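You operate a simulated robot arm through the tools that you are given. There is no shell and no other tool. Be economical: measure what you need, move in short steps, check, and stop when the job is done.

You are at the controls of a simulated robot arm. One attempt, no reset.

TASK
Take the nut box and leave it on the side shelf of the blue stand. Push the bottom drawer of the drawer cabinet shut. Take the purple roll and put it in the grey tray on the wooden bench. Take the small damper on the wooden bench and put it away on the first test slot from the right of the rack. Take the wheel chock from the top of the lift table and leave it on the top of the white stand. Take the black block on the top of the lift table and put it away on the ledge behind the white cabinet. Take the orange fuse and leave it on the slatted deck of the drip rack. Open the bench drawer, put the brass reducer from the cream table in the inside the bench drawer and shut the drawer again. Fetch the caps box and set it in the grey tray on the top pallet. Put one of the modules from the grey bench on top of the white module there. Stack the blue cap from the white bench on top of the green cap. The order is free. Set down upright: wheel chock, orange fuse, module.

The check looks at the end state, three seconds after you hand in, the way a careful person would. Anything else that was tipped, shoved, dropped, spilled or broken makes it a failure. Lids that push on must go on centred and level and be pressed home; caps that screw on are set level and turned clockwise until they are tight.

THE ROBOT
A 7-joint arm with a fingered hand on a trunk, on a base that drives. Base frame: it is fixed to the floor where the robot stands at the start and does not move with it; the origin is under the middle of the robot, x ahead of it, y to its left, z up. Readings come in m, rad, newtons and seconds.
Its first joint turns from -2.897 to 2.897 rad. Places, roughly: bench drawer [2.6, 2.7, 0.7]; black block (7x5x3 cm) [0.9, 4.6, 0.5]; bottom drawer of the drawer cabinet [1.1, -0.2, 0.8]; brass reducer [2.5, 6.75, 0.75]; cap [-5.75, 3.75, 0.75]; caps box [2.5, 8.25, 0.5]; first test slot of the rack [2.8, 2.5, 0.8]; grey tray (22x20x5 cm) [2.7, 8.4, 0.4]; inside the bench drawer [2.6, 2.7, 0.6]; ledge behind the white cabinet [1.1, 2, 0.7]; module [-6.25, 5.25, 0.75]; orange fuse [0.5, 6.75, 1]; purple roll (7x7x4 cm) [2.5, -1.1, 0.8]; side shelf of the blue stand [0.4, 1.5, 0.4]; slatted deck of the drip rack [2.7, 5, 0.8]; small damper [2.75, 1, 1]; top of the white stand [0.8, 5.4, 0.7]; tray (20x29x4 cm) [2.9, -1, 0.8]; wheel chock (12x8x9 cm) [0.6, 4.3, 0.5]; white module [-6, 5.25, 0.75]. Payload 4 kg.
The tool frame sits at the grasp point between the pads (the TCP): z along the fingers, y along the line on which they close. The tips reach 0.03 m beyond it. Largest opening 0.104 m; the body of the gripper starts 0.035 m behind the TCP. The gripper is a hand of 4 fingers: y runs from the thumb to the fingers, the wrist lies at [-0.015, -0.113, -0.19] in the tool frame, and closing takes about 1.5 s.
Orientation is that of the tool frame in the base frame, as a unit quaternion [w, x, y, z]. With the fingers straight down and the wrist toward the robot, the tool's x, y and z point along [0, 1, 0], [1, 0, 0] and [0, 0, -1] of the base frame.

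THE INTERFACE
- The arm moves only by the tool servo_tool. Its argument "motion" is a list of rows, each a list of 6 numbers: the shift along the tool's x, y, z in units of 25 mm (1.0 is 25 mm), then the turn, a rotation vector about the tool's x, y, z in units of 8 degrees (1.0 is 8 degrees). In form: [[tx, ty, tz, wx, wy, wz], ...]. A call has 1 to 12 rows; each row shifts and turns the commanded pose from where the row before left it, along the tool's axes as they then stand. "claw" is the finger opening in m, from 0 to 0.104, set as the call begins (left out, the last holds). A call with a number of a shift or a turn outside -1 to 1 is refused whole. A row lasts 0.2 s, in which the tool goes at most 0.05 m and 0.15 rad; a call with a longer step from one row to the next is refused whole, and so is a gripper value outside its range. Where a pose cannot be reached the arm comes as near as it can. A force on the tool above 40 N (or 10 N above the force at the start of the call, whichever is more), or a blocked arm, ends the call early, and 0.2 s more pass. The fingers move at their own pace (about 0.153 m/s each) and stop on an object; they squeeze with about 27 N. The grip force told is the motor's: it shows also when the fingers shut on nothing. Time passes only in rows, and 0.2 s behind the last, so rows that do not move let the fingers close. It gives the time, the measured TCP pose, the force on the tool (base axes), the opening and the grip force at its end, in the units of the frame above (readings bear some noise), with the torque about the TCP (base axes, N m) and any sound that the robot's microphone picked up, and new pictures: "show" is both (left out), scene, wrist or none.
- Cameras (640 x 400 px; columns grow to the right, rows downward): "scene" is now at [0.326, 0.1633, 1.2372]; the picture's right is [-0.39, -0.92, 0.00], its down [-0.45, 0.19, -0.87] and it looks along [0.81, -0.34, -0.49] (base axes); focal length 214 px, centre (320, 200). "wrist" rides on the gripper at [0.061, -0.092, -0.13] in the tool frame; the picture's right is [-0.81, 0.28, -0.52], its down [-0.53, -0.71, 0.46] and it looks along [-0.24, 0.64, 0.72] (tool axes); focal length 275 px, centre (320, 200). There is no depth. A picture from a camera that has moved, and an enlarged one, comes with that camera's place and axes in the base frame and with its lens.
- steer(legs): drives the robot by 1 to 6 legs, each [ahead, left, turn to the left] in m, m and rad, along the robot's own axes; the way and the turn of a leg run together, so that a leg with both is an arc; at most 1.5 m and 3.142 rad a leg. The arm and the cameras ride along, it lands a little off, and it stops where it bumps. It gives what a move gives, and a new picture of the scene camera.
- move_fingers(index, middle, ring, thumb_bend, thumb_turn): sets how far each is bent, from 0 (flat) to 1 (curled in); at 0.3 the hand is open as for a grip, at 0.7 the pads meet at the TCP. One left out holds its place. A second passes; each finger stops where it meets its share of the squeeze, and holds until it gets a number again. A gripper value or a shape takes the hand back. It gives what a move gives, with no picture; readings hold the bend of each and the force on the fingers (four entries, about 0 where the hand has none), thumb and palm. thumb_turn goes from beside the hand (0) to across from the fingers (1), as for a grip.
- hand_shape(shape): the hand has 4 fingers and takes this shape, open, in about a second: jaw (thumb against the fingers, like two jaws); tri (thumb and two fingers); tip (a fingertip pinch); poke (one finger out to press); point (the index stretched); flat (the hand flat); cup (the hand cupped); fist (a fist). The gripper value then closes the fingers along that shape, each until it touches; the sizes above hold for jaw. It gives what a move gives, with no picture.
- turn_head(pan, tilt): turns the head with the scene camera to pan (to the left, within 2.496 rad either way) and tilt (down, from -0.506 to 1.204), counted from straight ahead of the robot. It gives what a move gives, and a new picture of the scene camera.
- inspect(camera, box): a new picture of the part [left, top, right, bottom] of that camera's present view, enlarged. It takes no simulated time.
- close_job(): hands the job in; it is judged then, once.

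Go step by step. Nothing tells you exact positions but the pictures and the camera data: compare them with the known pose of the tool, close in by small moves and look again before you grip or let go. The budget is 556 turns and 360 pictures, counting those below and the enlarged ones. Unless the task says otherwise, let go and move clear before handing in, and close with one line.

The tools are called as name(argument=value, ...) on one line, values as JSON. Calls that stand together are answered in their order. servo_tool: Moves the arm, as the interface text tells. Its arguments: {"type":"object","properties":{"motion":{"type":"array","items":{"type":"array","items":{"type":"number"}}},"claw":{"type":"number"},"show":{"type":"string","enum":["both","scene","wrist","none"]}},"required":["motion"]} The other tools are called the same way: hand_shape (shape) gives the hand a shape; move_fingers (index, middle, ring, thumb_bend, thumb_turn) moves the fingers one by one; steer (legs) drives the base; turn_head (pan, tilt) turns the head that bears the scene camera; inspect (camera, box) takes an enlarged picture of a part of a camera's view; close_job () hands the job in.

At the start:

```text
time: 0.0
ee_pos: [0.7355, 0.0524, 1.1518]
tcp_rot: [0.0, 0.707, 0.707, 0.0]
ft_force: [-1.1, -0.8, 0.1]
wrist_torque: [-0.01, 0.0, -0.04]
grip_width: 0.1036
grip_force: 0.1
shape: jaw
bend: [0.3, 0.3, 0.3, 0.3, 0.98]
finger forces: [0.0, 0.0, 0.0, 0.1, 0.0, 0.0]
robot x, y, heading: [-0.0006, 0.0, 0.003]
head pan, tilt: [-0.396, 0.51]
```

scene: 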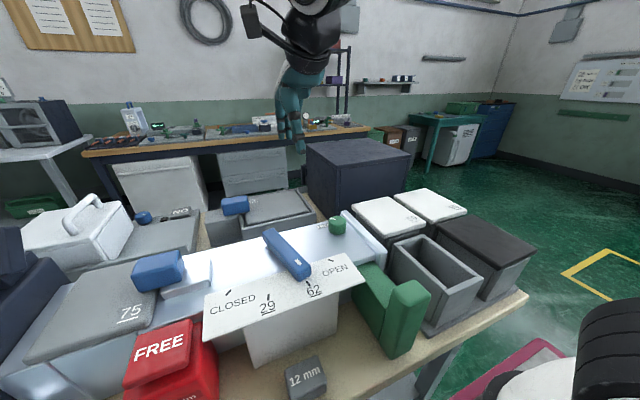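
wrist: 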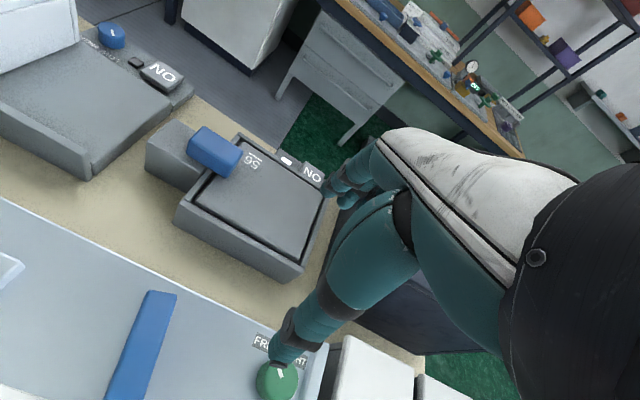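

I see a cluttered work table ahead with boxes and a panel. I'll look around first to find things.

turn_head(pan=0.5, tilt=0.5)

turn_head(pan=-1.2, tilt=0.5)

turn_head(pan=1.6, tilt=0.4)

```text
time: 1.2
ee_pos: [0.7344, 0.054, 1.1521]
tcp_rot: [0.0, 0.707, 0.707, 0.0]
ft_force: [-0.4, -0.1, 0.0]
wrist_torque: [0.01, 0.0, 0.02]
grip_width: 0.1039
grip_force: 0.1
shape: jaw
bend: [0.3, 0.3, 0.3, 0.3, 0.98]
finger forces: [0.0, 0.0, 0.1, 0.0, 0.0, 0.1]
robot x, y, heading: [-0.002, 0.0009, -0.001]
head pan, tilt: [0.499, 0.499]
camera scene: at [0.3221, 0.2419, 1.2381], right [0.48, -0.88, 0.0], down [-0.42, -0.23, -0.88], along [0.77, 0.42, -0.48], focal length 214 px, centre (320, 200)
```

scene: 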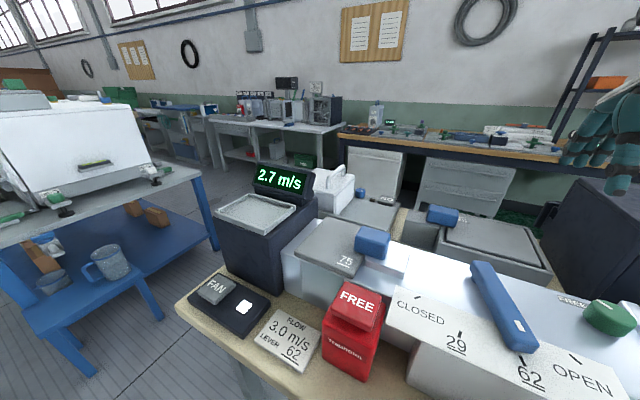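

```text
time: 2.9
ee_pos: [0.7347, 0.0536, 1.1531]
tcp_rot: [-0.001, 0.707, 0.707, 0.0]
ft_force: [-0.5, -1.0, 0.4]
wrist_torque: [0.0, -0.01, -0.02]
grip_width: 0.1037
grip_force: 0.0
shape: jaw
bend: [0.3, 0.3, 0.3, 0.3, 0.98]
finger forces: [0.1, 0.0, 0.0, 0.0, 0.1, 0.0]
robot x, y, heading: [-0.0006, 0.0018, 0.002]
head pan, tilt: [-1.201, 0.499]
camera scene: at [0.2752, 0.1135, 1.2381], right [-0.93, -0.36, 0.0], down [-0.17, 0.45, -0.88], along [0.32, -0.82, -0.48], focal length 214 px, centre (320, 200)
```

scene: 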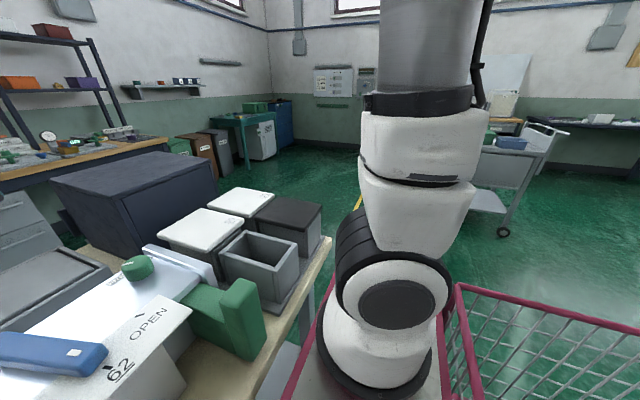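

```text
time: 5.4
ee_pos: [0.7355, 0.0527, 1.1518]
tcp_rot: [0.0, 0.707, 0.707, -0.001]
ft_force: [1.0, 0.1, 0.3]
wrist_torque: [0.03, 0.01, 0.0]
grip_width: 0.1033
grip_force: 0.2
shape: jaw
bend: [0.3, 0.3, 0.3, 0.3, 0.98]
finger forces: [0.0, 0.0, 0.0, 0.1, 0.0, 0.0]
robot x, y, heading: [0.0021, 0.0019, -0.002]
head pan, tilt: [1.6, 0.4]
camera scene: at [0.2395, 0.291, 1.2472], right [1.0, 0.03, 0.0], down [0.01, -0.39, -0.92], along [-0.03, 0.92, -0.39], focal length 214 px, centre (320, 200)
```

scene: 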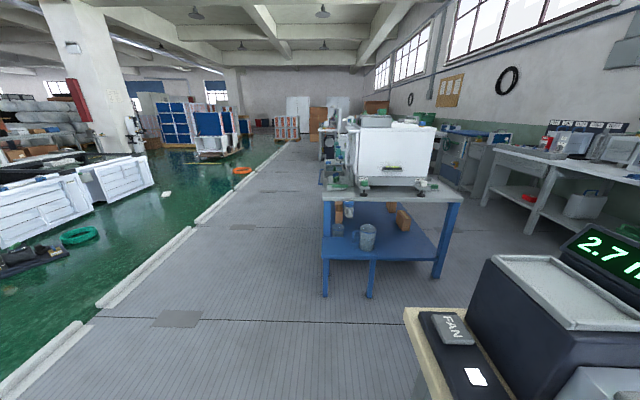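

I have an overview; now I enlarge the parts that matter: the dark cabinet, the blue stand and the boxes.

inspect(camera="scene", box=[300, 100, 480, 300])

turn_head(pan=0.0, tilt=0.6)

turn_head(pan=-0.7, tilt=0.3)

```text
2.00 times, centred on (390, 200) of scene
camera zoom: at [0.2395, 0.291, 1.2472], right [1.0, 0.03, 0.0], down [0.01, -0.39, -0.92], along [-0.03, 0.92, -0.39], focal length 429 px, centre (180, 200)
```

zoom: 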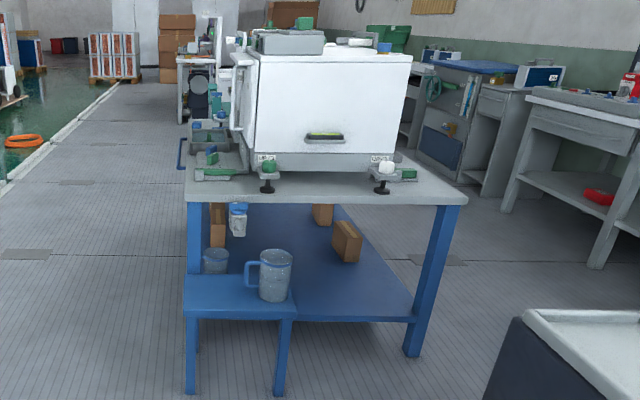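

```text
time: 7.1
ee_pos: [0.7347, 0.054, 1.1515]
tcp_rot: [0.0, 0.707, 0.707, 0.0]
ft_force: [0.3, 0.7, 0.3]
wrist_torque: [0.01, 0.0, -0.01]
grip_width: 0.1033
grip_force: 0.1
shape: jaw
bend: [0.3, 0.3, 0.3, 0.3, 0.98]
finger forces: [0.1, 0.0, 0.0, 0.0, 0.0, 0.0]
robot x, y, heading: [-0.0028, -0.0033, 0.007]
head pan, tilt: [0.0, 0.6]
camera scene: at [0.3306, 0.1984, 1.229], right [0.0, -1.0, 0.0], down [-0.56, 0.0, -0.83], along [0.83, 0.0, -0.56], focal length 214 px, centre (320, 200)
```

scene: 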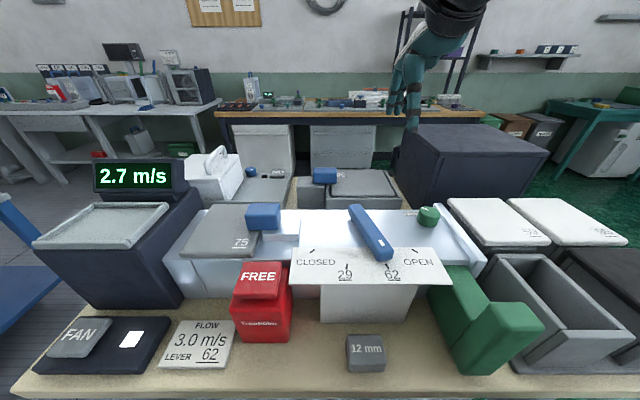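

```text
time: 8.1
ee_pos: [0.7352, 0.0521, 1.1516]
tcp_rot: [0.0, 0.707, 0.708, 0.0]
ft_force: [-0.1, -0.1, -0.3]
wrist_torque: [0.03, 0.04, 0.0]
grip_width: 0.1033
grip_force: 0.1
shape: jaw
bend: [0.3, 0.3, 0.3, 0.3, 0.98]
finger forces: [0.0, 0.0, 0.1, 0.0, 0.0, 0.0]
robot x, y, heading: [-0.0032, -0.001, -0.002]
head pan, tilt: [-0.7, 0.3]
camera scene: at [0.3137, 0.1383, 1.2564], right [-0.64, -0.77, 0.0], down [-0.23, 0.19, -0.96], along [0.73, -0.61, -0.3], focal length 214 px, centre (320, 200)
```

scene: 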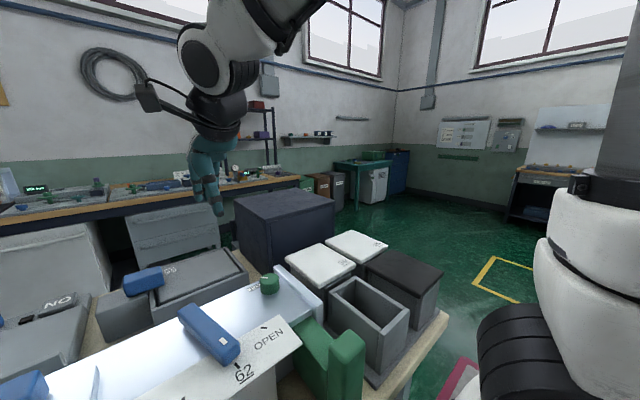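

The dark navy box is at the place given for the drawer cabinet. I enlarge it to see which way it faces.

inspect(camera="scene", box=[220, 160, 450, 380])

inspect(camera="wrist", box=[400, 0, 640, 150])

```text
1.82 times, centred on (335, 270) of scene
camera zoom: at [0.3137, 0.1383, 1.2564], right [-0.64, -0.77, 0.0], down [-0.23, 0.19, -0.96], along [0.73, -0.61, -0.3], focal length 390 px, centre (293, 73)
```

zoom: 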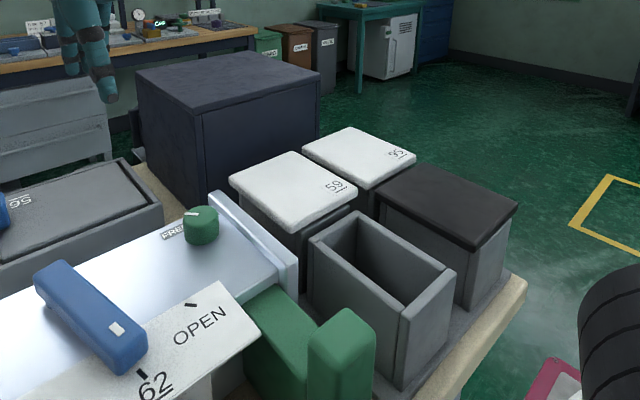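

```text
2.67 times, centred on (520, 75) of wrist
camera zoom: at [0.6424, 0.1155, 1.2821], right [0.28, -0.81, 0.52], down [-0.71, -0.53, -0.46], along [0.64, -0.24, -0.72], focal length 734 px, centre (-213, 533)
```

zoom: 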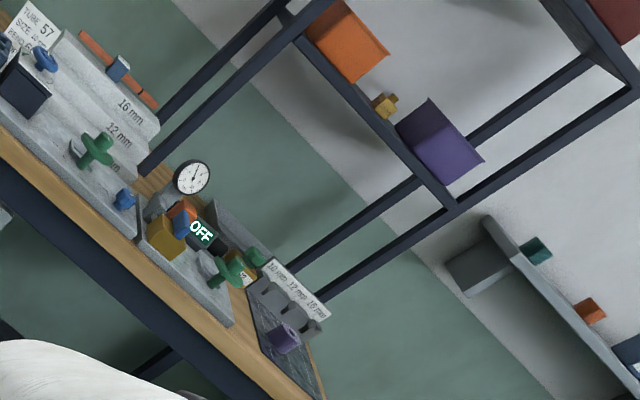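

The cabinet's front isn't visible from here. I drive left along the aisle and look at it from there.

steer(legs=[[-0.1, 0, 0], [0, 0.9, 0]])

turn_head(pan=-0.75, tilt=0.4)

```text
time: 13.7
ee_pos: [0.6318, 0.9671, 1.1526]
tcp_rot: [0.0, 0.705, 0.709, -0.001]
ft_force: [-0.6, 0.1, -0.2]
wrist_torque: [0.0, 0.0, 0.03]
grip_width: 0.1037
grip_force: 0.0
shape: jaw
bend: [0.3, 0.3, 0.3, 0.3, 0.98]
finger forces: [0.0, 0.0, 0.0, 0.0, 0.0, 0.1]
robot x, y, heading: [-0.1043, 0.909, 0.008]
head pan, tilt: [-0.7, 0.3]
camera scene: at [0.2097, 1.0483, 1.2565], right [-0.64, -0.77, 0.0], down [-0.23, 0.19, -0.96], along [0.73, -0.61, -0.3], focal length 214 px, centre (320, 200)
```

scene: 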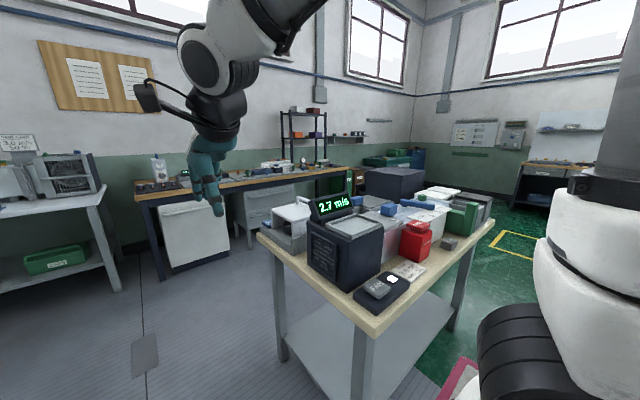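

```text
time: 14.3
ee_pos: [0.6317, 0.9656, 1.1523]
tcp_rot: [0.0, 0.705, 0.709, 0.001]
ft_force: [0.6, 1.0, 0.6]
wrist_torque: [-0.01, -0.01, 0.01]
grip_width: 0.104
grip_force: 0.1
shape: jaw
bend: [0.3, 0.3, 0.3, 0.3, 0.98]
finger forces: [0.0, 0.0, 0.0, 0.0, 0.0, 0.0]
robot x, y, heading: [-0.1035, 0.9073, 0.007]
head pan, tilt: [-0.75, 0.4]
camera scene: at [0.2061, 1.0452, 1.2472], right [-0.68, -0.74, 0.0], down [-0.29, 0.26, -0.92], along [0.68, -0.62, -0.39], focal length 214 px, centre (320, 200)
```

scene: 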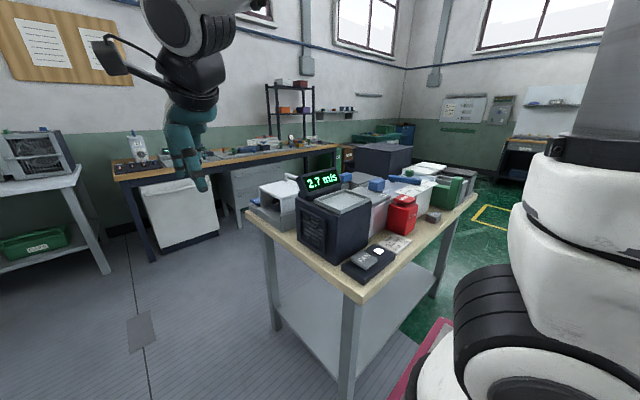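

The cabinet stands on the far corner of the table. I check the gap between table and blue stand before driving through.

turn_head(pan=0.45, tilt=0.6)

turn_head(pan=-0.2, tilt=0.6)

```text
time: 15.7
ee_pos: [0.632, 0.9657, 1.1532]
tcp_rot: [0.0, 0.705, 0.71, -0.001]
ft_force: [-0.2, 0.1, -0.1]
wrist_torque: [0.04, -0.04, 0.02]
grip_width: 0.1036
grip_force: 0.1
shape: jaw
bend: [0.3, 0.3, 0.3, 0.3, 0.98]
finger forces: [0.0, 0.0, 0.1, 0.0, 0.1, 0.0]
robot x, y, heading: [-0.0993, 0.9068, 0.011]
head pan, tilt: [0.45, 0.6]
camera scene: at [0.2173, 1.1469, 1.229], right [0.44, -0.9, 0.0], down [-0.51, -0.25, -0.83], along [0.74, 0.36, -0.56], focal length 214 px, centre (320, 200)
```

scene: 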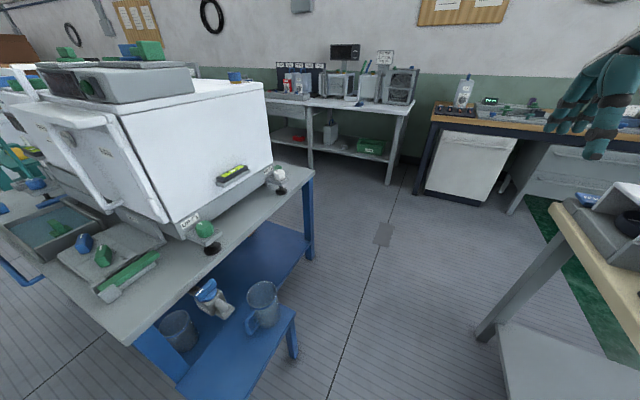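

```text
time: 16.8
ee_pos: [0.6309, 0.9658, 1.1521]
tcp_rot: [-0.001, 0.705, 0.709, 0.0]
ft_force: [0.2, 0.1, 0.1]
wrist_torque: [0.0, 0.0, -0.03]
grip_width: 0.1035
grip_force: 0.1
shape: jaw
bend: [0.3, 0.3, 0.3, 0.3, 0.98]
finger forces: [0.0, 0.0, 0.0, 0.0, 0.0, 0.0]
robot x, y, heading: [-0.1003, 0.9065, 0.009]
head pan, tilt: [-0.201, 0.6]
camera scene: at [0.2247, 1.091, 1.229], right [-0.19, -0.98, 0.0], down [-0.55, 0.11, -0.83], along [0.81, -0.16, -0.57], focal length 214 px, centre (320, 200)
```

scene: 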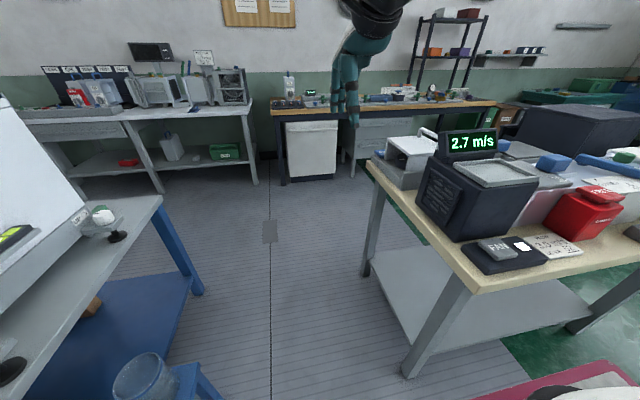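

The gap is about 0.85 m wide, so I drive through to the aisle behind the table and look at the cabinet from there.

steer(legs=[[0, 0.12, 0], [1.4, 0, 0], [0.3, 0, -1.57]])

turn_head(pan=0.0, tilt=0.4)

```text
time: 28.4
ee_pos: [1.5761, 0.1132, 1.1534]
tcp_rot: [0.0, 1.0, 0.014, 0.0]
ft_force: [0.1, 0.1, 0.1]
wrist_torque: [0.04, 0.01, -0.02]
grip_width: 0.1036
grip_force: 0.0
shape: jaw
bend: [0.3, 0.3, 0.3, 0.3, 0.98]
finger forces: [0.0, 0.0, 0.0, 0.1, 0.0, 0.0]
robot x, y, heading: [1.5069, 0.8468, -1.54]
head pan, tilt: [-0.201, 0.6]
cut short: leg 3
camera scene: at [1.6964, 0.5221, 1.229], right [-0.99, 0.17, 0.0], down [0.1, 0.56, -0.83], along [-0.14, -0.81, -0.57], focal length 214 px, centre (320, 200)
```

scene: 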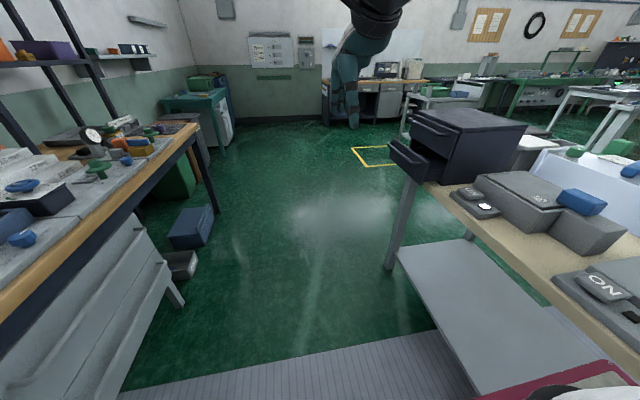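

```text
time: 29.1
ee_pos: [1.5763, 0.1118, 1.1514]
tcp_rot: [0.0, 1.0, 0.014, 0.0]
ft_force: [-0.4, -0.1, 1.1]
wrist_torque: [-0.01, 0.01, 0.01]
grip_width: 0.1038
grip_force: 0.1
shape: jaw
bend: [0.3, 0.3, 0.3, 0.3, 0.98]
finger forces: [0.0, 0.0, 0.0, 0.0, 0.0, 0.0]
robot x, y, heading: [1.5009, 0.8455, -1.543]
head pan, tilt: [0.0, 0.4]
camera scene: at [1.7142, 0.5166, 1.2471], right [-1.0, -0.03, 0.0], down [-0.01, 0.39, -0.92], along [0.03, -0.92, -0.39], focal length 214 px, centre (320, 200)
```

scene: 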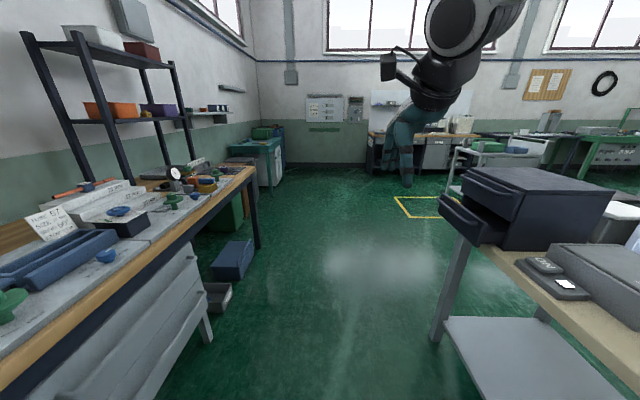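

The cabinet front faces the rear aisle (+x) and its bottom drawer is pulled out. I drive to stand before it.

steer(legs=[[0, 0.33, 0], [1.05, 0, 0], [0, 0, -1.58]])

turn_head(pan=0.0, tilt=0.7)

```text
time: 38.3
ee_pos: [1.4675, -0.7988, 1.1536]
tcp_rot: [0.001, 0.951, -0.308, 0.001]
ft_force: [0.3, 0.1, 0.7]
wrist_torque: [0.04, 0.0, 0.0]
grip_width: 0.1038
grip_force: 0.0
shape: jaw
bend: [0.3, 0.3, 0.3, 0.3, 0.98]
finger forces: [0.0, 0.1, 0.0, 0.1, 0.0, 0.1]
robot x, y, heading: [1.8578, -0.173, -2.2]
head pan, tilt: [0.0, 0.4]
stopped in leg 3: the robot was blocked; the commanded pose is now the measured one
camera scene: at [1.8252, -0.5617, 1.2472], right [-0.81, 0.59, 0.0], down [0.23, 0.31, -0.92], along [-0.54, -0.75, -0.39], focal length 214 px, centre (320, 200)
```

scene: 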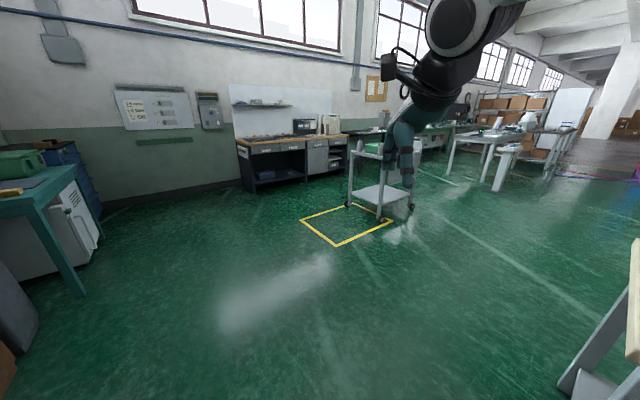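

```text
time: 39.1
ee_pos: [1.4678, -0.7984, 1.1524]
tcp_rot: [0.0, 0.951, -0.308, 0.001]
ft_force: [0.1, 0.4, -0.3]
wrist_torque: [-0.03, 0.01, 0.02]
grip_width: 0.1035
grip_force: 0.0
shape: jaw
bend: [0.3, 0.3, 0.3, 0.3, 0.98]
finger forces: [0.0, 0.0, 0.1, 0.1, 0.1, 0.0]
robot x, y, heading: [1.8584, -0.1741, -2.2]
head pan, tilt: [0.0, 0.7]
camera scene: at [1.8297, -0.5555, 1.2204], right [-0.81, 0.59, 0.0], down [0.38, 0.52, -0.77], along [-0.45, -0.62, -0.64], focal length 214 px, centre (320, 200)
```

scene: 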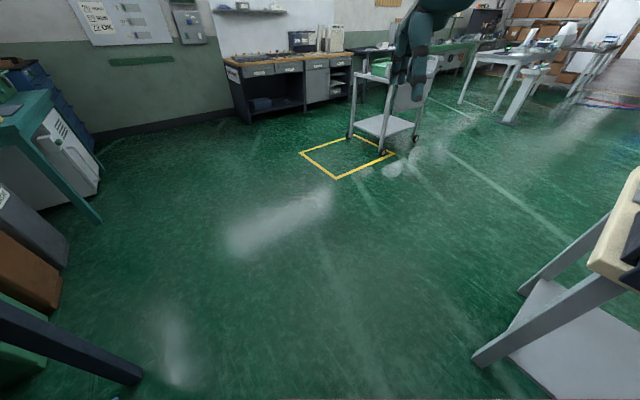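

The turn was blocked; I look at what is around the base.

turn_head(pan=-2.0, tilt=0.9)

turn_head(pan=2.0, tilt=0.9)

turn_head(pan=-0.9, tilt=0.8)

```text
time: 41.0
ee_pos: [1.4674, -0.7986, 1.1521]
tcp_rot: [0.001, 0.951, -0.31, 0.001]
ft_force: [0.0, -0.5, -0.2]
wrist_torque: [-0.01, 0.01, 0.0]
grip_width: 0.1038
grip_force: 0.1
shape: jaw
bend: [0.3, 0.3, 0.3, 0.3, 0.98]
finger forces: [0.0, 0.0, 0.1, 0.1, 0.1, 0.0]
robot x, y, heading: [1.8571, -0.1771, -2.195]
head pan, tilt: [-2.0, 0.901]
camera scene: at [1.8426, -0.421, 1.2042], right [0.87, 0.49, 0.0], down [0.38, -0.68, -0.62], along [-0.3, 0.54, -0.78], focal length 214 px, centre (320, 200)
```

scene: 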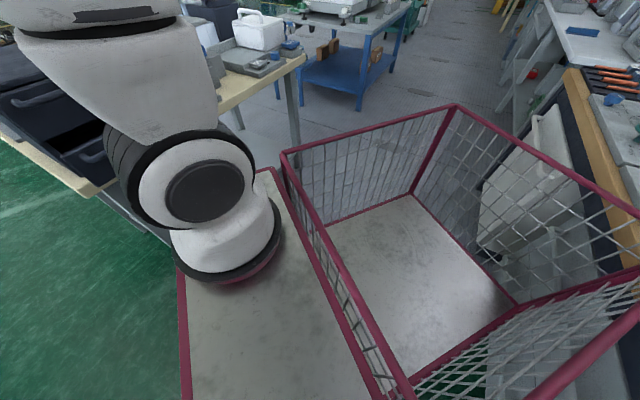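

```text
time: 44.3
ee_pos: [1.4686, -0.7985, 1.1515]
tcp_rot: [0.0, 0.951, -0.31, 0.001]
ft_force: [-0.2, 0.0, 0.5]
wrist_torque: [-0.01, 0.04, -0.01]
grip_width: 0.1038
grip_force: 0.1
shape: jaw
bend: [0.3, 0.3, 0.3, 0.3, 0.98]
finger forces: [0.1, 0.0, 0.1, 0.1, 0.0, 0.0]
robot x, y, heading: [1.8575, -0.1748, -2.198]
head pan, tilt: [2.0, 0.901]
camera scene: at [1.9537, -0.5017, 1.2042], right [-0.2, -0.98, 0.0], down [-0.77, 0.16, -0.62], along [0.61, -0.12, -0.78], focal length 214 px, centre (320, 200)
```

scene: 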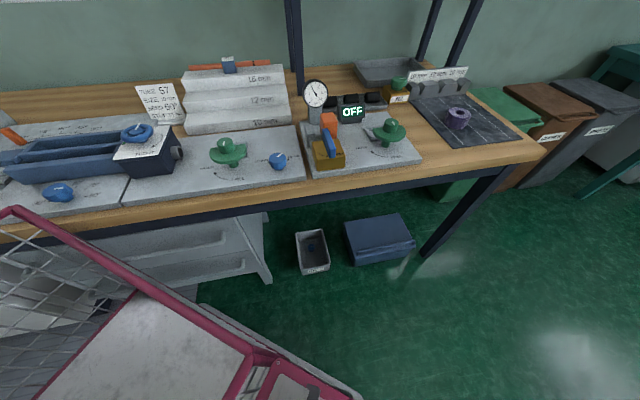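

```text
time: 46.8
ee_pos: [1.467, -0.7991, 1.1531]
tcp_rot: [0.0, 0.951, -0.309, 0.001]
ft_force: [-0.4, 0.6, 0.4]
wrist_torque: [0.02, -0.01, -0.02]
grip_width: 0.1039
grip_force: 0.0
shape: jaw
bend: [0.3, 0.3, 0.3, 0.3, 0.98]
finger forces: [0.0, 0.0, 0.1, 0.1, 0.1, 0.1]
robot x, y, heading: [1.8535, -0.175, -2.196]
head pan, tilt: [-0.901, 0.799]
camera scene: at [1.7991, -0.4901, 1.2121], right [-0.04, 1.0, 0.0], down [0.72, 0.03, -0.7], along [-0.7, -0.03, -0.72], focal length 214 px, centre (320, 200)
```

scene: 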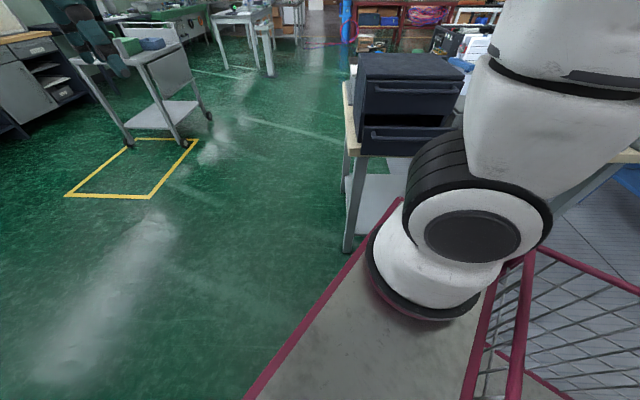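

The base is a cart with a basket behind; it touched the bench with its rear. I can already reach the drawer from here, so I look closer at it.

steer(legs=[[0, 0, 0.12]])

inspect(camera="scene", box=[300, 30, 500, 180])

```text
time: 47.8
ee_pos: [1.5463, -0.8409, 1.1515]
tcp_rot: [0.001, 0.968, -0.251, 0.0]
ft_force: [-0.7, 0.6, 0.3]
wrist_torque: [0.04, 0.01, 0.0]
grip_width: 0.1039
grip_force: 0.0
shape: jaw
bend: [0.3, 0.3, 0.3, 0.3, 0.98]
finger forces: [0.0, 0.0, 0.0, 0.0, 0.1, 0.0]
robot x, y, heading: [1.8538, -0.1785, -2.079]
head pan, tilt: [-0.901, 0.799]
camera scene: at [1.8379, -0.4951, 1.2121], right [-0.16, 0.99, 0.0], down [0.71, 0.12, -0.7], along [-0.69, -0.11, -0.72], focal length 214 px, centre (320, 200)
```

scene: 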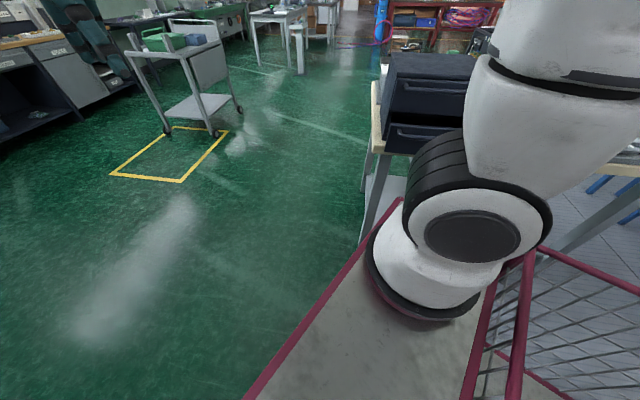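

```text
2.67 times, centred on (400, 105) of scene
camera zoom: at [1.8379, -0.4951, 1.2121], right [-0.16, 0.99, 0.0], down [0.71, 0.12, -0.7], along [-0.69, -0.11, -0.72], focal length 572 px, centre (107, 453)
```

zoom: 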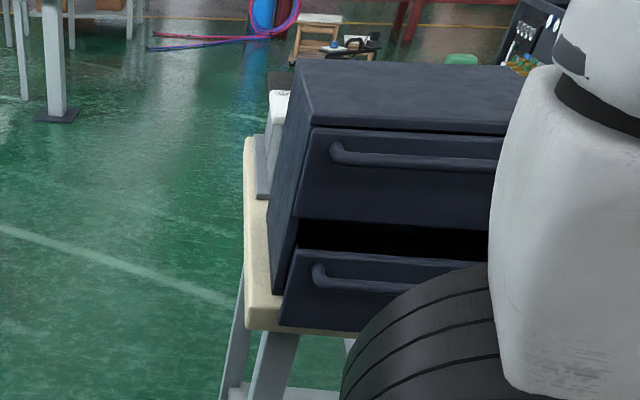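

The bottom drawer front is near x≈1.13, y from −0.37 to −0.03, z 0.77–0.88. I swing the hand round to face it.

servo_tool(motion=[[-1, 0, 0, 0, 0, 0.95], [-1, 0, 0, 0, 0, 0.95], [-1, 0, 0, 0, 0, 0.95], [-1, 0, 0, 0, 0, 0.95], [-1, 0, 0, 0, 0, 0.95], [-1, 0, 0, 0, 0, 0.95], [-1, 0, 0, 0, 0, 0.95], [-1, 0, 0, 0, 0, 0.95], [-1, 0, 0, 0, 0, 0], [-1, 0, 0, 0, 0, 0], [-1, 0, 0, 0, 0, 0], [-1, 0, 0, 0, 0, 0]], claw=0, show="none")

servo_tool(motion=[[-1, 0, 0, -0.8, 0, 0], [-1, 0, 0, -0.8, 0, 0], [-1, 0, 0, -0.8, 0, 0], [-1, 0, 0, -0.8, 0, 0], [-1, 0, 0, -0.8, 0, 0], [-1, 0, 0, -0.8, 0, 0], [-1, 0, 0, -0.8, 0, 0], [-1, 0, 0, -0.8, 0, 0], [-1, 0, 0, -0.8, 0, 0], [-1, 0, 0, 0, 0, 0], [-1, 0, 0, 0, 0, 0], [-1, 0, 0, 0, 0, 0]], show="both")

```text
time: 50.4
ee_pos: [1.4398, -0.5837, 1.1519]
tcp_rot: [-0.001, 0.707, -0.707, 0.001]
ft_force: [0.4, -0.2, -0.2]
wrist_torque: [0.0, 0.05, -0.05]
grip_width: 0.0001
grip_force: 26.9
shape: jaw
bend: [0.7, 0.7, 0.7, 0.46, 1.0]
finger forces: [0.1, 0.1, 0.0, 0.1, 0.0, 0.0]
robot x, y, heading: [1.8563, -0.1749, -2.077]
head pan, tilt: [-0.901, 0.799]
```

```text
time: 53.0
ee_pos: [1.4357, -0.3457, 1.3426]
tcp_rot: [0.341, 0.62, -0.619, -0.34]
ft_force: [-0.3, 0.1, 0.9]
wrist_torque: [0.01, 0.01, -0.05]
grip_width: 0.0001
grip_force: 27.1
shape: jaw
bend: [0.7, 0.7, 0.7, 0.46, 1.0]
finger forces: [0.0, 0.0, 0.0, 0.1, 0.0, 0.1]
out of reach, approached as far as the arm can: row 3, 4, 5, 6, 7, 8, 9, 11
robot x, y, heading: [1.8573, -0.172, -2.074]
head pan, tilt: [-0.901, 0.799]
camera scene: at [1.8379, -0.4951, 1.2121], right [-0.16, 0.99, 0.0], down [0.71, 0.12, -0.7], along [-0.69, -0.11, -0.72], focal length 214 px, centre (320, 200)
camera wrist: at [1.5955, -0.4047, 1.3338], right [0.29, 0.81, 0.51], down [0.0, 0.53, -0.85], along [-0.96, 0.24, 0.16], focal length 275 px, centre (320, 200)
```

scene: 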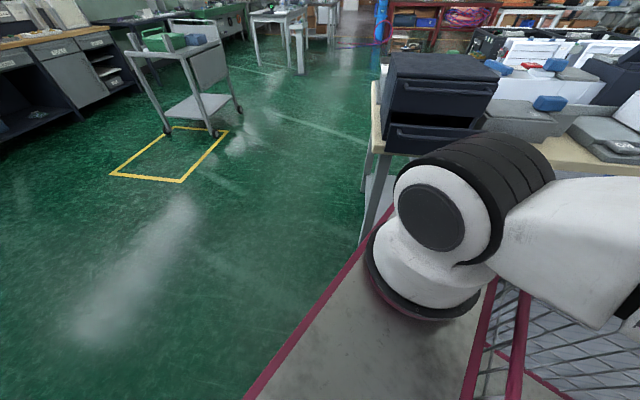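
wrist: 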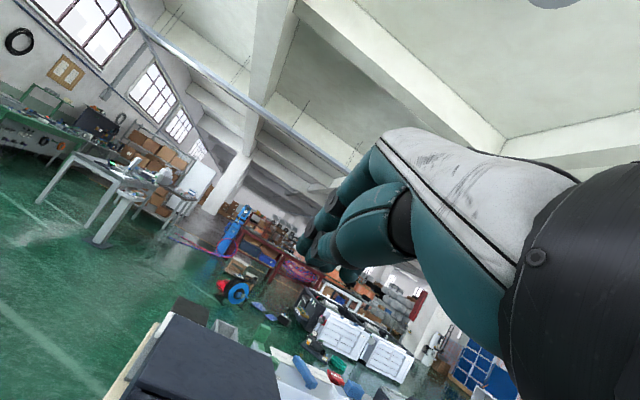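

The hand now faces the cabinet but sits high. I lower it toward the drawer front.

servo_tool(motion=[[-0.4, -0.9, 0.7, 0, 0, 0], [-0.4, -0.9, 0.7, 0, 0, 0], [-0.4, -0.9, 0.7, 0, 0, 0], [-0.4, -0.9, 0.7, 0, 0, 0], [-0.4, -0.9, 0.7, 0, 0, 0], [-0.4, -0.9, 0.7, 0, 0, 0], [-0.4, -0.9, 0.7, 0, 0, 0], [-0.4, -0.9, 0.7, 0, 0, 0], [-0.4, -0.9, 0.7, 0, 0, 0], [-0.4, -0.9, 0.7, 0, 0, 0]], show="wrist")

```text
time: 55.2
ee_pos: [1.4132, -0.1615, 1.257]
tcp_rot: [0.341, 0.622, -0.618, -0.339]
ft_force: [0.0, -0.7, -0.2]
wrist_torque: [-0.01, -0.03, 0.01]
grip_width: 0.0002
grip_force: 27.2
shape: jaw
bend: [0.7, 0.7, 0.7, 0.46, 1.0]
finger forces: [0.0, 0.0, 0.1, 0.0, 0.0, 0.1]
out of reach, approached as far as the arm can: row 1, 2, 3, 4, 5, 6, 7, 8, 9, 10
robot x, y, heading: [1.859, -0.1731, -2.076]
head pan, tilt: [-0.901, 0.799]
camera wrist: at [1.5722, -0.2208, 1.2479], right [0.28, 0.81, 0.51], down [0.0, 0.53, -0.85], along [-0.96, 0.24, 0.15], focal length 275 px, centre (320, 200)
```

wrist: 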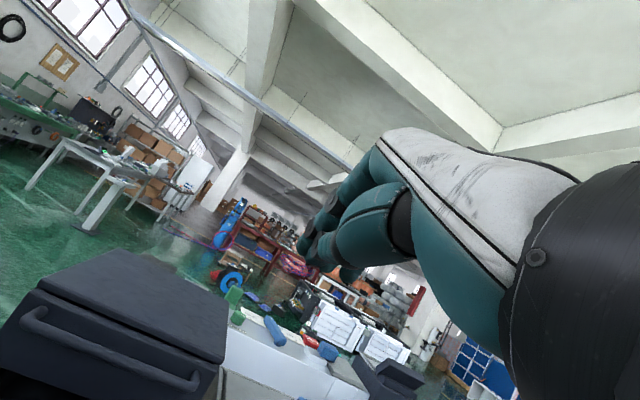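

That pose is too close to the arm's base. I straighten the base along the aisle and back off a bit to gain room.

steer(legs=[[0, 0, 0.5], [-0.2, 0.06, 0]])

servo_tool(motion=[[0, 0, 0, 0.8, 0, 0], [0, 0, 0, 0.8, 0, 0], [0, 0, 0, 0.8, 0, 0], [0, 0, 0, 0.8, 0, 0]], show="none")

```text
time: 58.2
ee_pos: [1.5245, -0.1754, 1.2563]
tcp_rot: [0.414, 0.754, -0.447, -0.245]
ft_force: [-0.5, -0.3, -0.1]
wrist_torque: [-0.01, -0.02, -0.03]
grip_width: 0.0001
grip_force: 27.5
shape: jaw
bend: [0.7, 0.7, 0.7, 0.46, 1.0]
finger forces: [0.0, 0.1, 0.0, 0.0, 0.0, 0.1]
robot x, y, heading: [1.9191, 0.0274, -1.585]
head pan, tilt: [-0.901, 0.799]
camera scene: at [2.0553, -0.2659, 1.2121], right [-0.61, 0.79, 0.0], down [0.57, 0.44, -0.7], along [-0.55, -0.43, -0.72], focal length 214 px, centre (320, 200)
```

scene: 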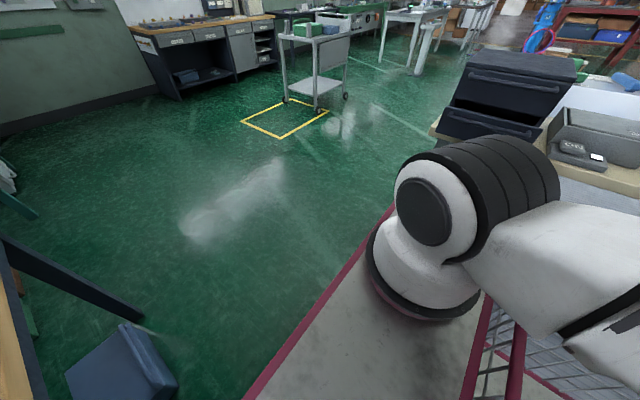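

```text
time: 59.2
ee_pos: [1.5244, -0.1764, 1.2567]
tcp_rot: [0.237, 0.828, -0.489, -0.139]
ft_force: [0.0, 1.3, 0.9]
wrist_torque: [-0.01, 0.01, -0.01]
grip_width: 0.0001
grip_force: 26.7
shape: jaw
bend: [0.7, 0.7, 0.7, 0.46, 1.0]
finger forces: [0.0, 0.2, 0.1, 0.1, 0.1, 0.1]
robot x, y, heading: [1.9158, 0.0261, -1.581]
head pan, tilt: [-0.901, 0.799]
```

Tilt is about 32° now. I turn to face the drawer squarely and descend.

servo_tool(motion=[[0, 0, 0, 0, -0.475, 0.76], [0, 0, 0, 0, -0.475, 0.76], [0, 0, 0, 0, -0.475, 0.76], [0, 0, 0, 0, -0.475, 0.76], [0.13, -0.15, 0.95, 0, 0, 0], [0.13, -0.15, 0.95, 0, 0, 0], [0.13, -0.15, 0.95, 0, 0, 0], [0.13, -0.15, 0.95, 0, 0, 0], [0.13, -0.15, 0.95, 0, 0, 0], [0.13, -0.15, 0.95, 0, 0, 0], [0.13, -0.15, 0.95, 0, 0, 0], [0.13, -0.15, 0.95, 0, 0, 0]], show="both")

```text
time: 61.8
ee_pos: [1.4012, -0.179, 1.1428]
tcp_rot: [0.194, 0.681, -0.679, -0.194]
ft_force: [0.2, -0.9, 0.9]
wrist_torque: [0.02, 0.03, 0.01]
grip_width: 0.0001
grip_force: 27.1
shape: jaw
bend: [0.7, 0.7, 0.7, 0.46, 1.0]
finger forces: [0.1, 0.0, 0.1, 0.0, 0.1, 0.0]
out of reach, approached as far as the arm can: row 7, 8, 9, 10, 11, 12
robot x, y, heading: [1.9182, 0.0273, -1.582]
head pan, tilt: [-0.901, 0.799]
camera scene: at [2.0556, -0.2658, 1.2121], right [-0.61, 0.79, 0.0], down [0.57, 0.44, -0.7], along [-0.55, -0.43, -0.72], focal length 214 px, centre (320, 200)
camera wrist: at [1.5488, -0.2383, 1.2051], right [0.04, 0.81, 0.59], down [0.36, 0.53, -0.76], along [-0.93, 0.24, -0.28], focal length 275 px, centre (320, 200)
```

scene: 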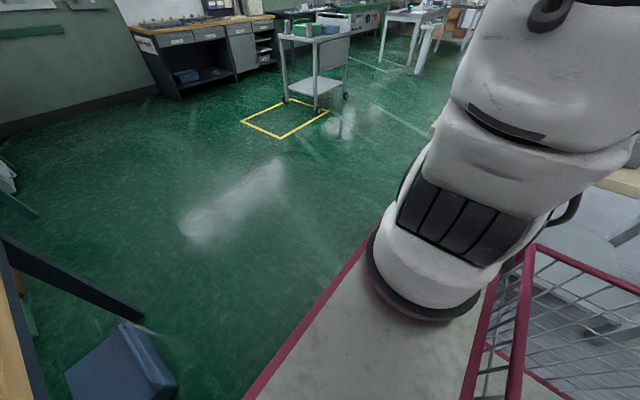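
wrist: 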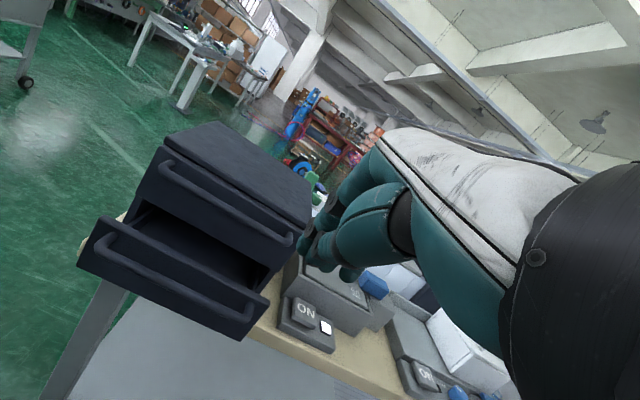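

The drawer front is at x≈1.15, y −0.39…−0.09, z 0.77–0.87. The arm is too folded here, so I back off 0.4 m for a better radius and push obliquely.

steer(legs=[[-0.4, 0, 0]])

servo_tool(motion=[[0.9, 0, 0, 0, 0.475, -0.76], [0.9, 0, 0, 0, 0.475, -0.76], [0.9, 0, 0, 0, 0.475, -0.76], [0.9, 0, 0, 0, 0, 0], [0.9, 0, 0, 0, 0, 0], [0.9, 0, 0, 0, 0, 0], [0.9, 0, 0, 0, 0, 0], [0.9, 0, 0, 0, 0, 0], [0.9, 0, 0, 0, 0, 0], [0.9, 0, 0, 0, 0, 0], [0.9, 0, 0, 0, 0, 0], [0.9, 0, 0, 0, 0, 0]], show="none")

```text
time: 64.3
ee_pos: [1.408, 0.2157, 1.1428]
tcp_rot: [0.194, 0.683, -0.677, -0.193]
ft_force: [0.4, 0.3, -0.4]
wrist_torque: [0.02, -0.02, -0.02]
grip_width: 0.0
grip_force: 26.9
shape: jaw
bend: [0.7, 0.7, 0.7, 0.46, 1.0]
finger forces: [0.0, 0.0, 0.0, 0.1, 0.0, 0.0]
robot x, y, heading: [1.9211, 0.4203, -1.574]
head pan, tilt: [-0.901, 0.799]
camera scene: at [2.0596, 0.1331, 1.2121], right [-0.62, 0.79, 0.0], down [0.56, 0.44, -0.7], along [-0.55, -0.43, -0.72], focal length 214 px, centre (320, 200)
```

scene: 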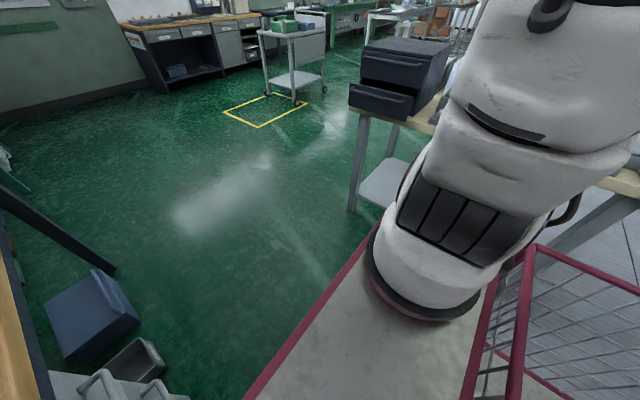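

```text
time: 66.9
ee_pos: [1.4658, -0.036, 1.1691]
tcp_rot: [0.227, 0.797, -0.538, -0.153]
ft_force: [0.2, 0.4, 0.8]
wrist_torque: [0.02, -0.01, -0.01]
grip_width: 0.0003
grip_force: 27.2
shape: jaw
bend: [0.7, 0.7, 0.7, 0.46, 1.0]
finger forces: [0.0, 0.0, 0.1, 0.1, 0.1, 0.0]
out of reach, approached as far as the arm can: row 5, 6, 7, 8, 9
robot x, y, heading: [1.9204, 0.4247, -1.574]
head pan, tilt: [-0.901, 0.799]
```

The reach is better now; I descend toward the drawer front.

servo_tool(motion=[[0.32, 0.1, 1, 0, 0, 0], [0.32, 0.1, 1, 0, 0, 0], [0.32, 0.1, 1, 0, 0, 0], [0.32, 0.1, 1, 0, 0, 0], [0.32, 0.1, 1, 0, 0, 0], [0.32, 0.1, 1, 0, 0, 0], [0.32, 0.1, 1, 0, 0, 0], [0.32, 0.1, 1, 0, 0, 0], [0.32, 0.1, 1, 0, 0, 0], [0.32, 0.1, 1, 0, 0, 0], [0.32, 0.1, 1, 0, 0, 0]], show="wrist")

```text
time: 69.3
ee_pos: [1.3416, -0.1846, 0.9516]
tcp_rot: [0.228, 0.797, -0.538, -0.152]
ft_force: [-0.7, -0.3, 0.0]
wrist_torque: [-0.01, 0.01, 0.0]
grip_width: 0.0
grip_force: 27.3
shape: jaw
bend: [0.7, 0.7, 0.7, 0.46, 1.0]
finger forces: [0.0, 0.0, 0.0, 0.0, 0.0, 0.0]
out of reach, approached as far as the arm can: row 2
robot x, y, heading: [1.922, 0.4233, -1.575]
head pan, tilt: [-0.901, 0.799]
camera wrist: at [1.5002, -0.1836, 1.0134], right [-0.27, 0.77, 0.58], down [0.14, 0.63, -0.76], along [-0.95, -0.12, -0.28], focal length 275 px, centre (320, 200)
```

wrist: 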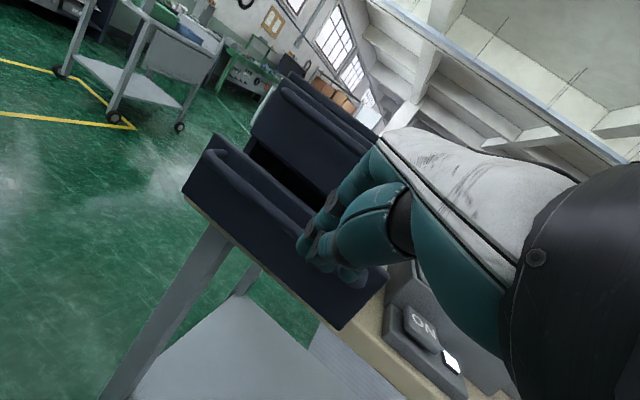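

Closing in: I lower to drawer height, then push toward −x.

servo_tool(motion=[[0.07, 0.25, 1, 0, 0, 0], [0.07, 0.25, 1, 0, 0, 0], [0.07, 0.25, 1, 0, 0, 0], [0.07, 0.25, 1, 0, 0, 0], [0.07, 0.25, 1, 0, 0, 0], [0.07, 0.25, 1, 0, 0, 0]], show="wrist")

servo_tool(motion=[[-0.3, 0.63, 0.39, 0, 0, 0], [-0.3, 0.63, 0.39, 0, 0, 0], [-0.3, 0.63, 0.39, 0, 0, 0], [-0.3, 0.63, 0.39, 0, 0, 0], [-0.3, 0.63, 0.39, 0, 0, 0], [-0.3, 0.63, 0.39, 0, 0, 0]], show="both")

```text
time: 70.7
ee_pos: [1.2431, -0.2338, 0.8427]
tcp_rot: [0.226, 0.798, -0.538, -0.153]
ft_force: [0.4, 0.5, -0.5]
wrist_torque: [0.0, 0.06, 0.0]
grip_width: 0.0
grip_force: 26.7
shape: jaw
bend: [0.7, 0.7, 0.7, 0.46, 1.0]
finger forces: [0.0, 0.0, 1.1, 0.1, 0.0, 0.0]
robot x, y, heading: [1.9216, 0.4247, -1.576]
head pan, tilt: [-0.901, 0.799]
camera wrist: at [1.4025, -0.2343, 0.9049], right [-0.27, 0.77, 0.58], down [0.14, 0.63, -0.76], along [-0.95, -0.12, -0.28], focal length 275 px, centre (320, 200)
```

wrist: 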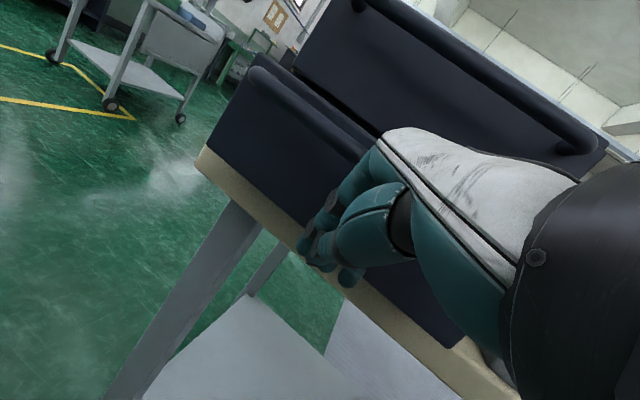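

```text
time: 71.7
ee_pos: [1.1802, -0.2368, 0.8356]
tcp_rot: [0.221, 0.801, -0.537, -0.147]
ft_force: [8.3, -0.4, -4.4]
wrist_torque: [-0.14, 0.32, -0.22]
grip_width: 0.0
grip_force: 27.2
shape: jaw
bend: [0.7, 0.7, 0.7, 0.46, 1.0]
finger forces: [0.1, 0.0, 9.4, 0.0, 0.1, 0.1]
robot x, y, heading: [1.9252, 0.4309, -1.574]
head pan, tilt: [-0.901, 0.799]
stopped in row 4: the force on the tool passed its limit (the readings are from after the stop); the commanded pose is now the measured one
camera scene: at [2.0603, 0.1332, 1.2121], right [-0.62, 0.79, 0.0], down [0.56, 0.44, -0.7], along [-0.55, -0.43, -0.72], focal length 214 px, centre (320, 200)
camera wrist: at [1.3374, -0.2366, 0.9005], right [-0.28, 0.76, 0.58], down [0.15, 0.64, -0.76], along [-0.95, -0.13, -0.29], focal length 275 px, centre (320, 200)
```

scene: 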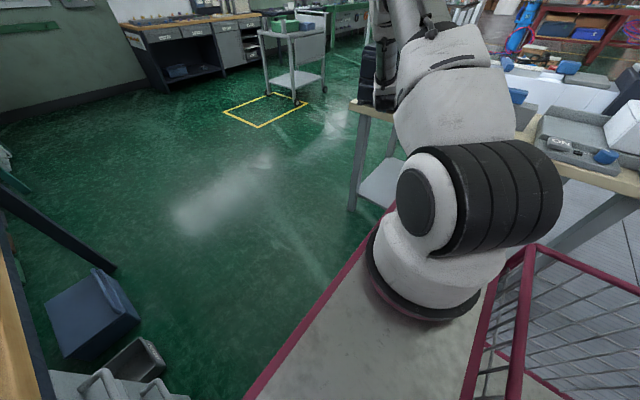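
wrist: 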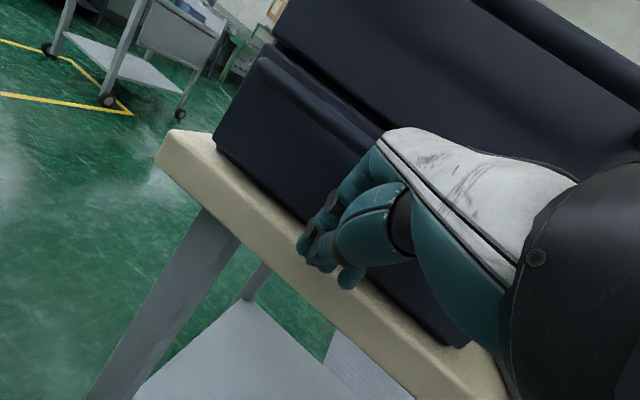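

The drawer moved in and the push met resistance. I look closely to see whether it's flush.

inspect(camera="wrist", box=[180, 0, 500, 200])

servo_tool(motion=[[-0.15, 0.31, 0.2, 0, 0, 0], [-0.15, 0.31, 0.2, 0, 0, 0], [-0.15, 0.31, 0.2, 0, 0, 0]], show="none")

```text
2.00 times, centred on (340, 100) of wrist
camera zoom: at [1.3374, -0.2366, 0.9005], right [-0.28, 0.76, 0.58], down [0.15, 0.64, -0.76], along [-0.95, -0.13, -0.29], focal length 551 px, centre (280, 400)
```

zoom: 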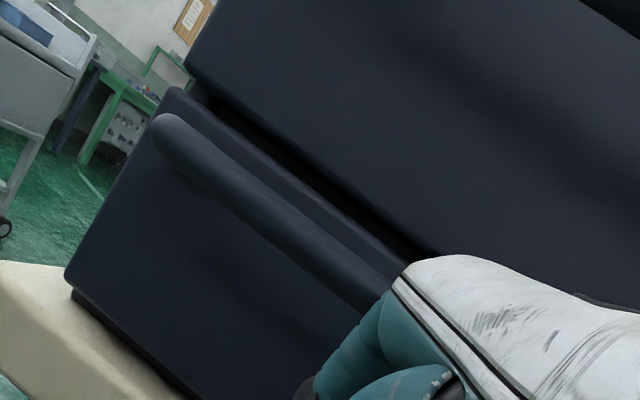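

```text
time: 72.0
ee_pos: [1.1789, -0.2399, 0.8312]
tcp_rot: [0.217, 0.803, -0.535, -0.144]
ft_force: [9.5, -0.6, -4.7]
wrist_torque: [-0.15, 0.45, -0.25]
grip_width: 0.0
grip_force: 27.0
shape: jaw
bend: [0.7, 0.7, 0.7, 0.46, 1.0]
finger forces: [0.0, 0.0, 10.1, 0.0, 0.1, 0.1]
robot x, y, heading: [1.9189, 0.4266, -1.575]
head pan, tilt: [-0.901, 0.799]
stopped in row 1: the force on the tool passed its limit (the readings are from after the stop); the commanded pose is now the measured one
```

Not clear whether it's fully flush, and the back of the hand may be touching the upper handle. I back off and look.

servo_tool(motion=[[0.3, -0.63, -0.39, 0, 0, 0], [0.3, -0.63, -0.39, 0, 0, 0], [0.3, -0.63, -0.39, 0, 0, 0], [0.3, -0.63, -0.39, 0, 0, 0], [0.3, -0.63, -0.39, 0, 0, 0], [0.3, -0.63, -0.39, 0, 0, 0]], show="wrist")

```text
time: 73.4
ee_pos: [1.2964, -0.2368, 0.836]
tcp_rot: [0.218, 0.802, -0.536, -0.145]
ft_force: [1.1, 0.9, -0.3]
wrist_torque: [-0.01, 0.05, 0.0]
grip_width: 0.0
grip_force: 26.7
shape: jaw
bend: [0.7, 0.7, 0.7, 0.46, 1.0]
finger forces: [0.0, 0.0, 0.0, 0.1, 0.1, 0.1]
robot x, y, heading: [1.9231, 0.4254, -1.577]
head pan, tilt: [-0.901, 0.799]
camera wrist: at [1.4543, -0.2371, 0.9009], right [-0.29, 0.76, 0.58], down [0.15, 0.64, -0.75], along [-0.95, -0.13, -0.3], focal length 275 px, centre (320, 200)
```

wrist: 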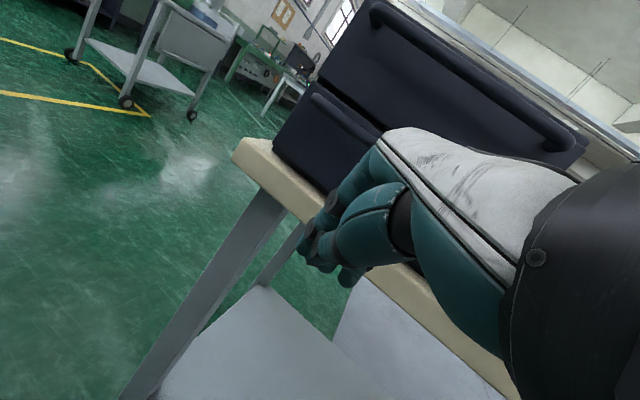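

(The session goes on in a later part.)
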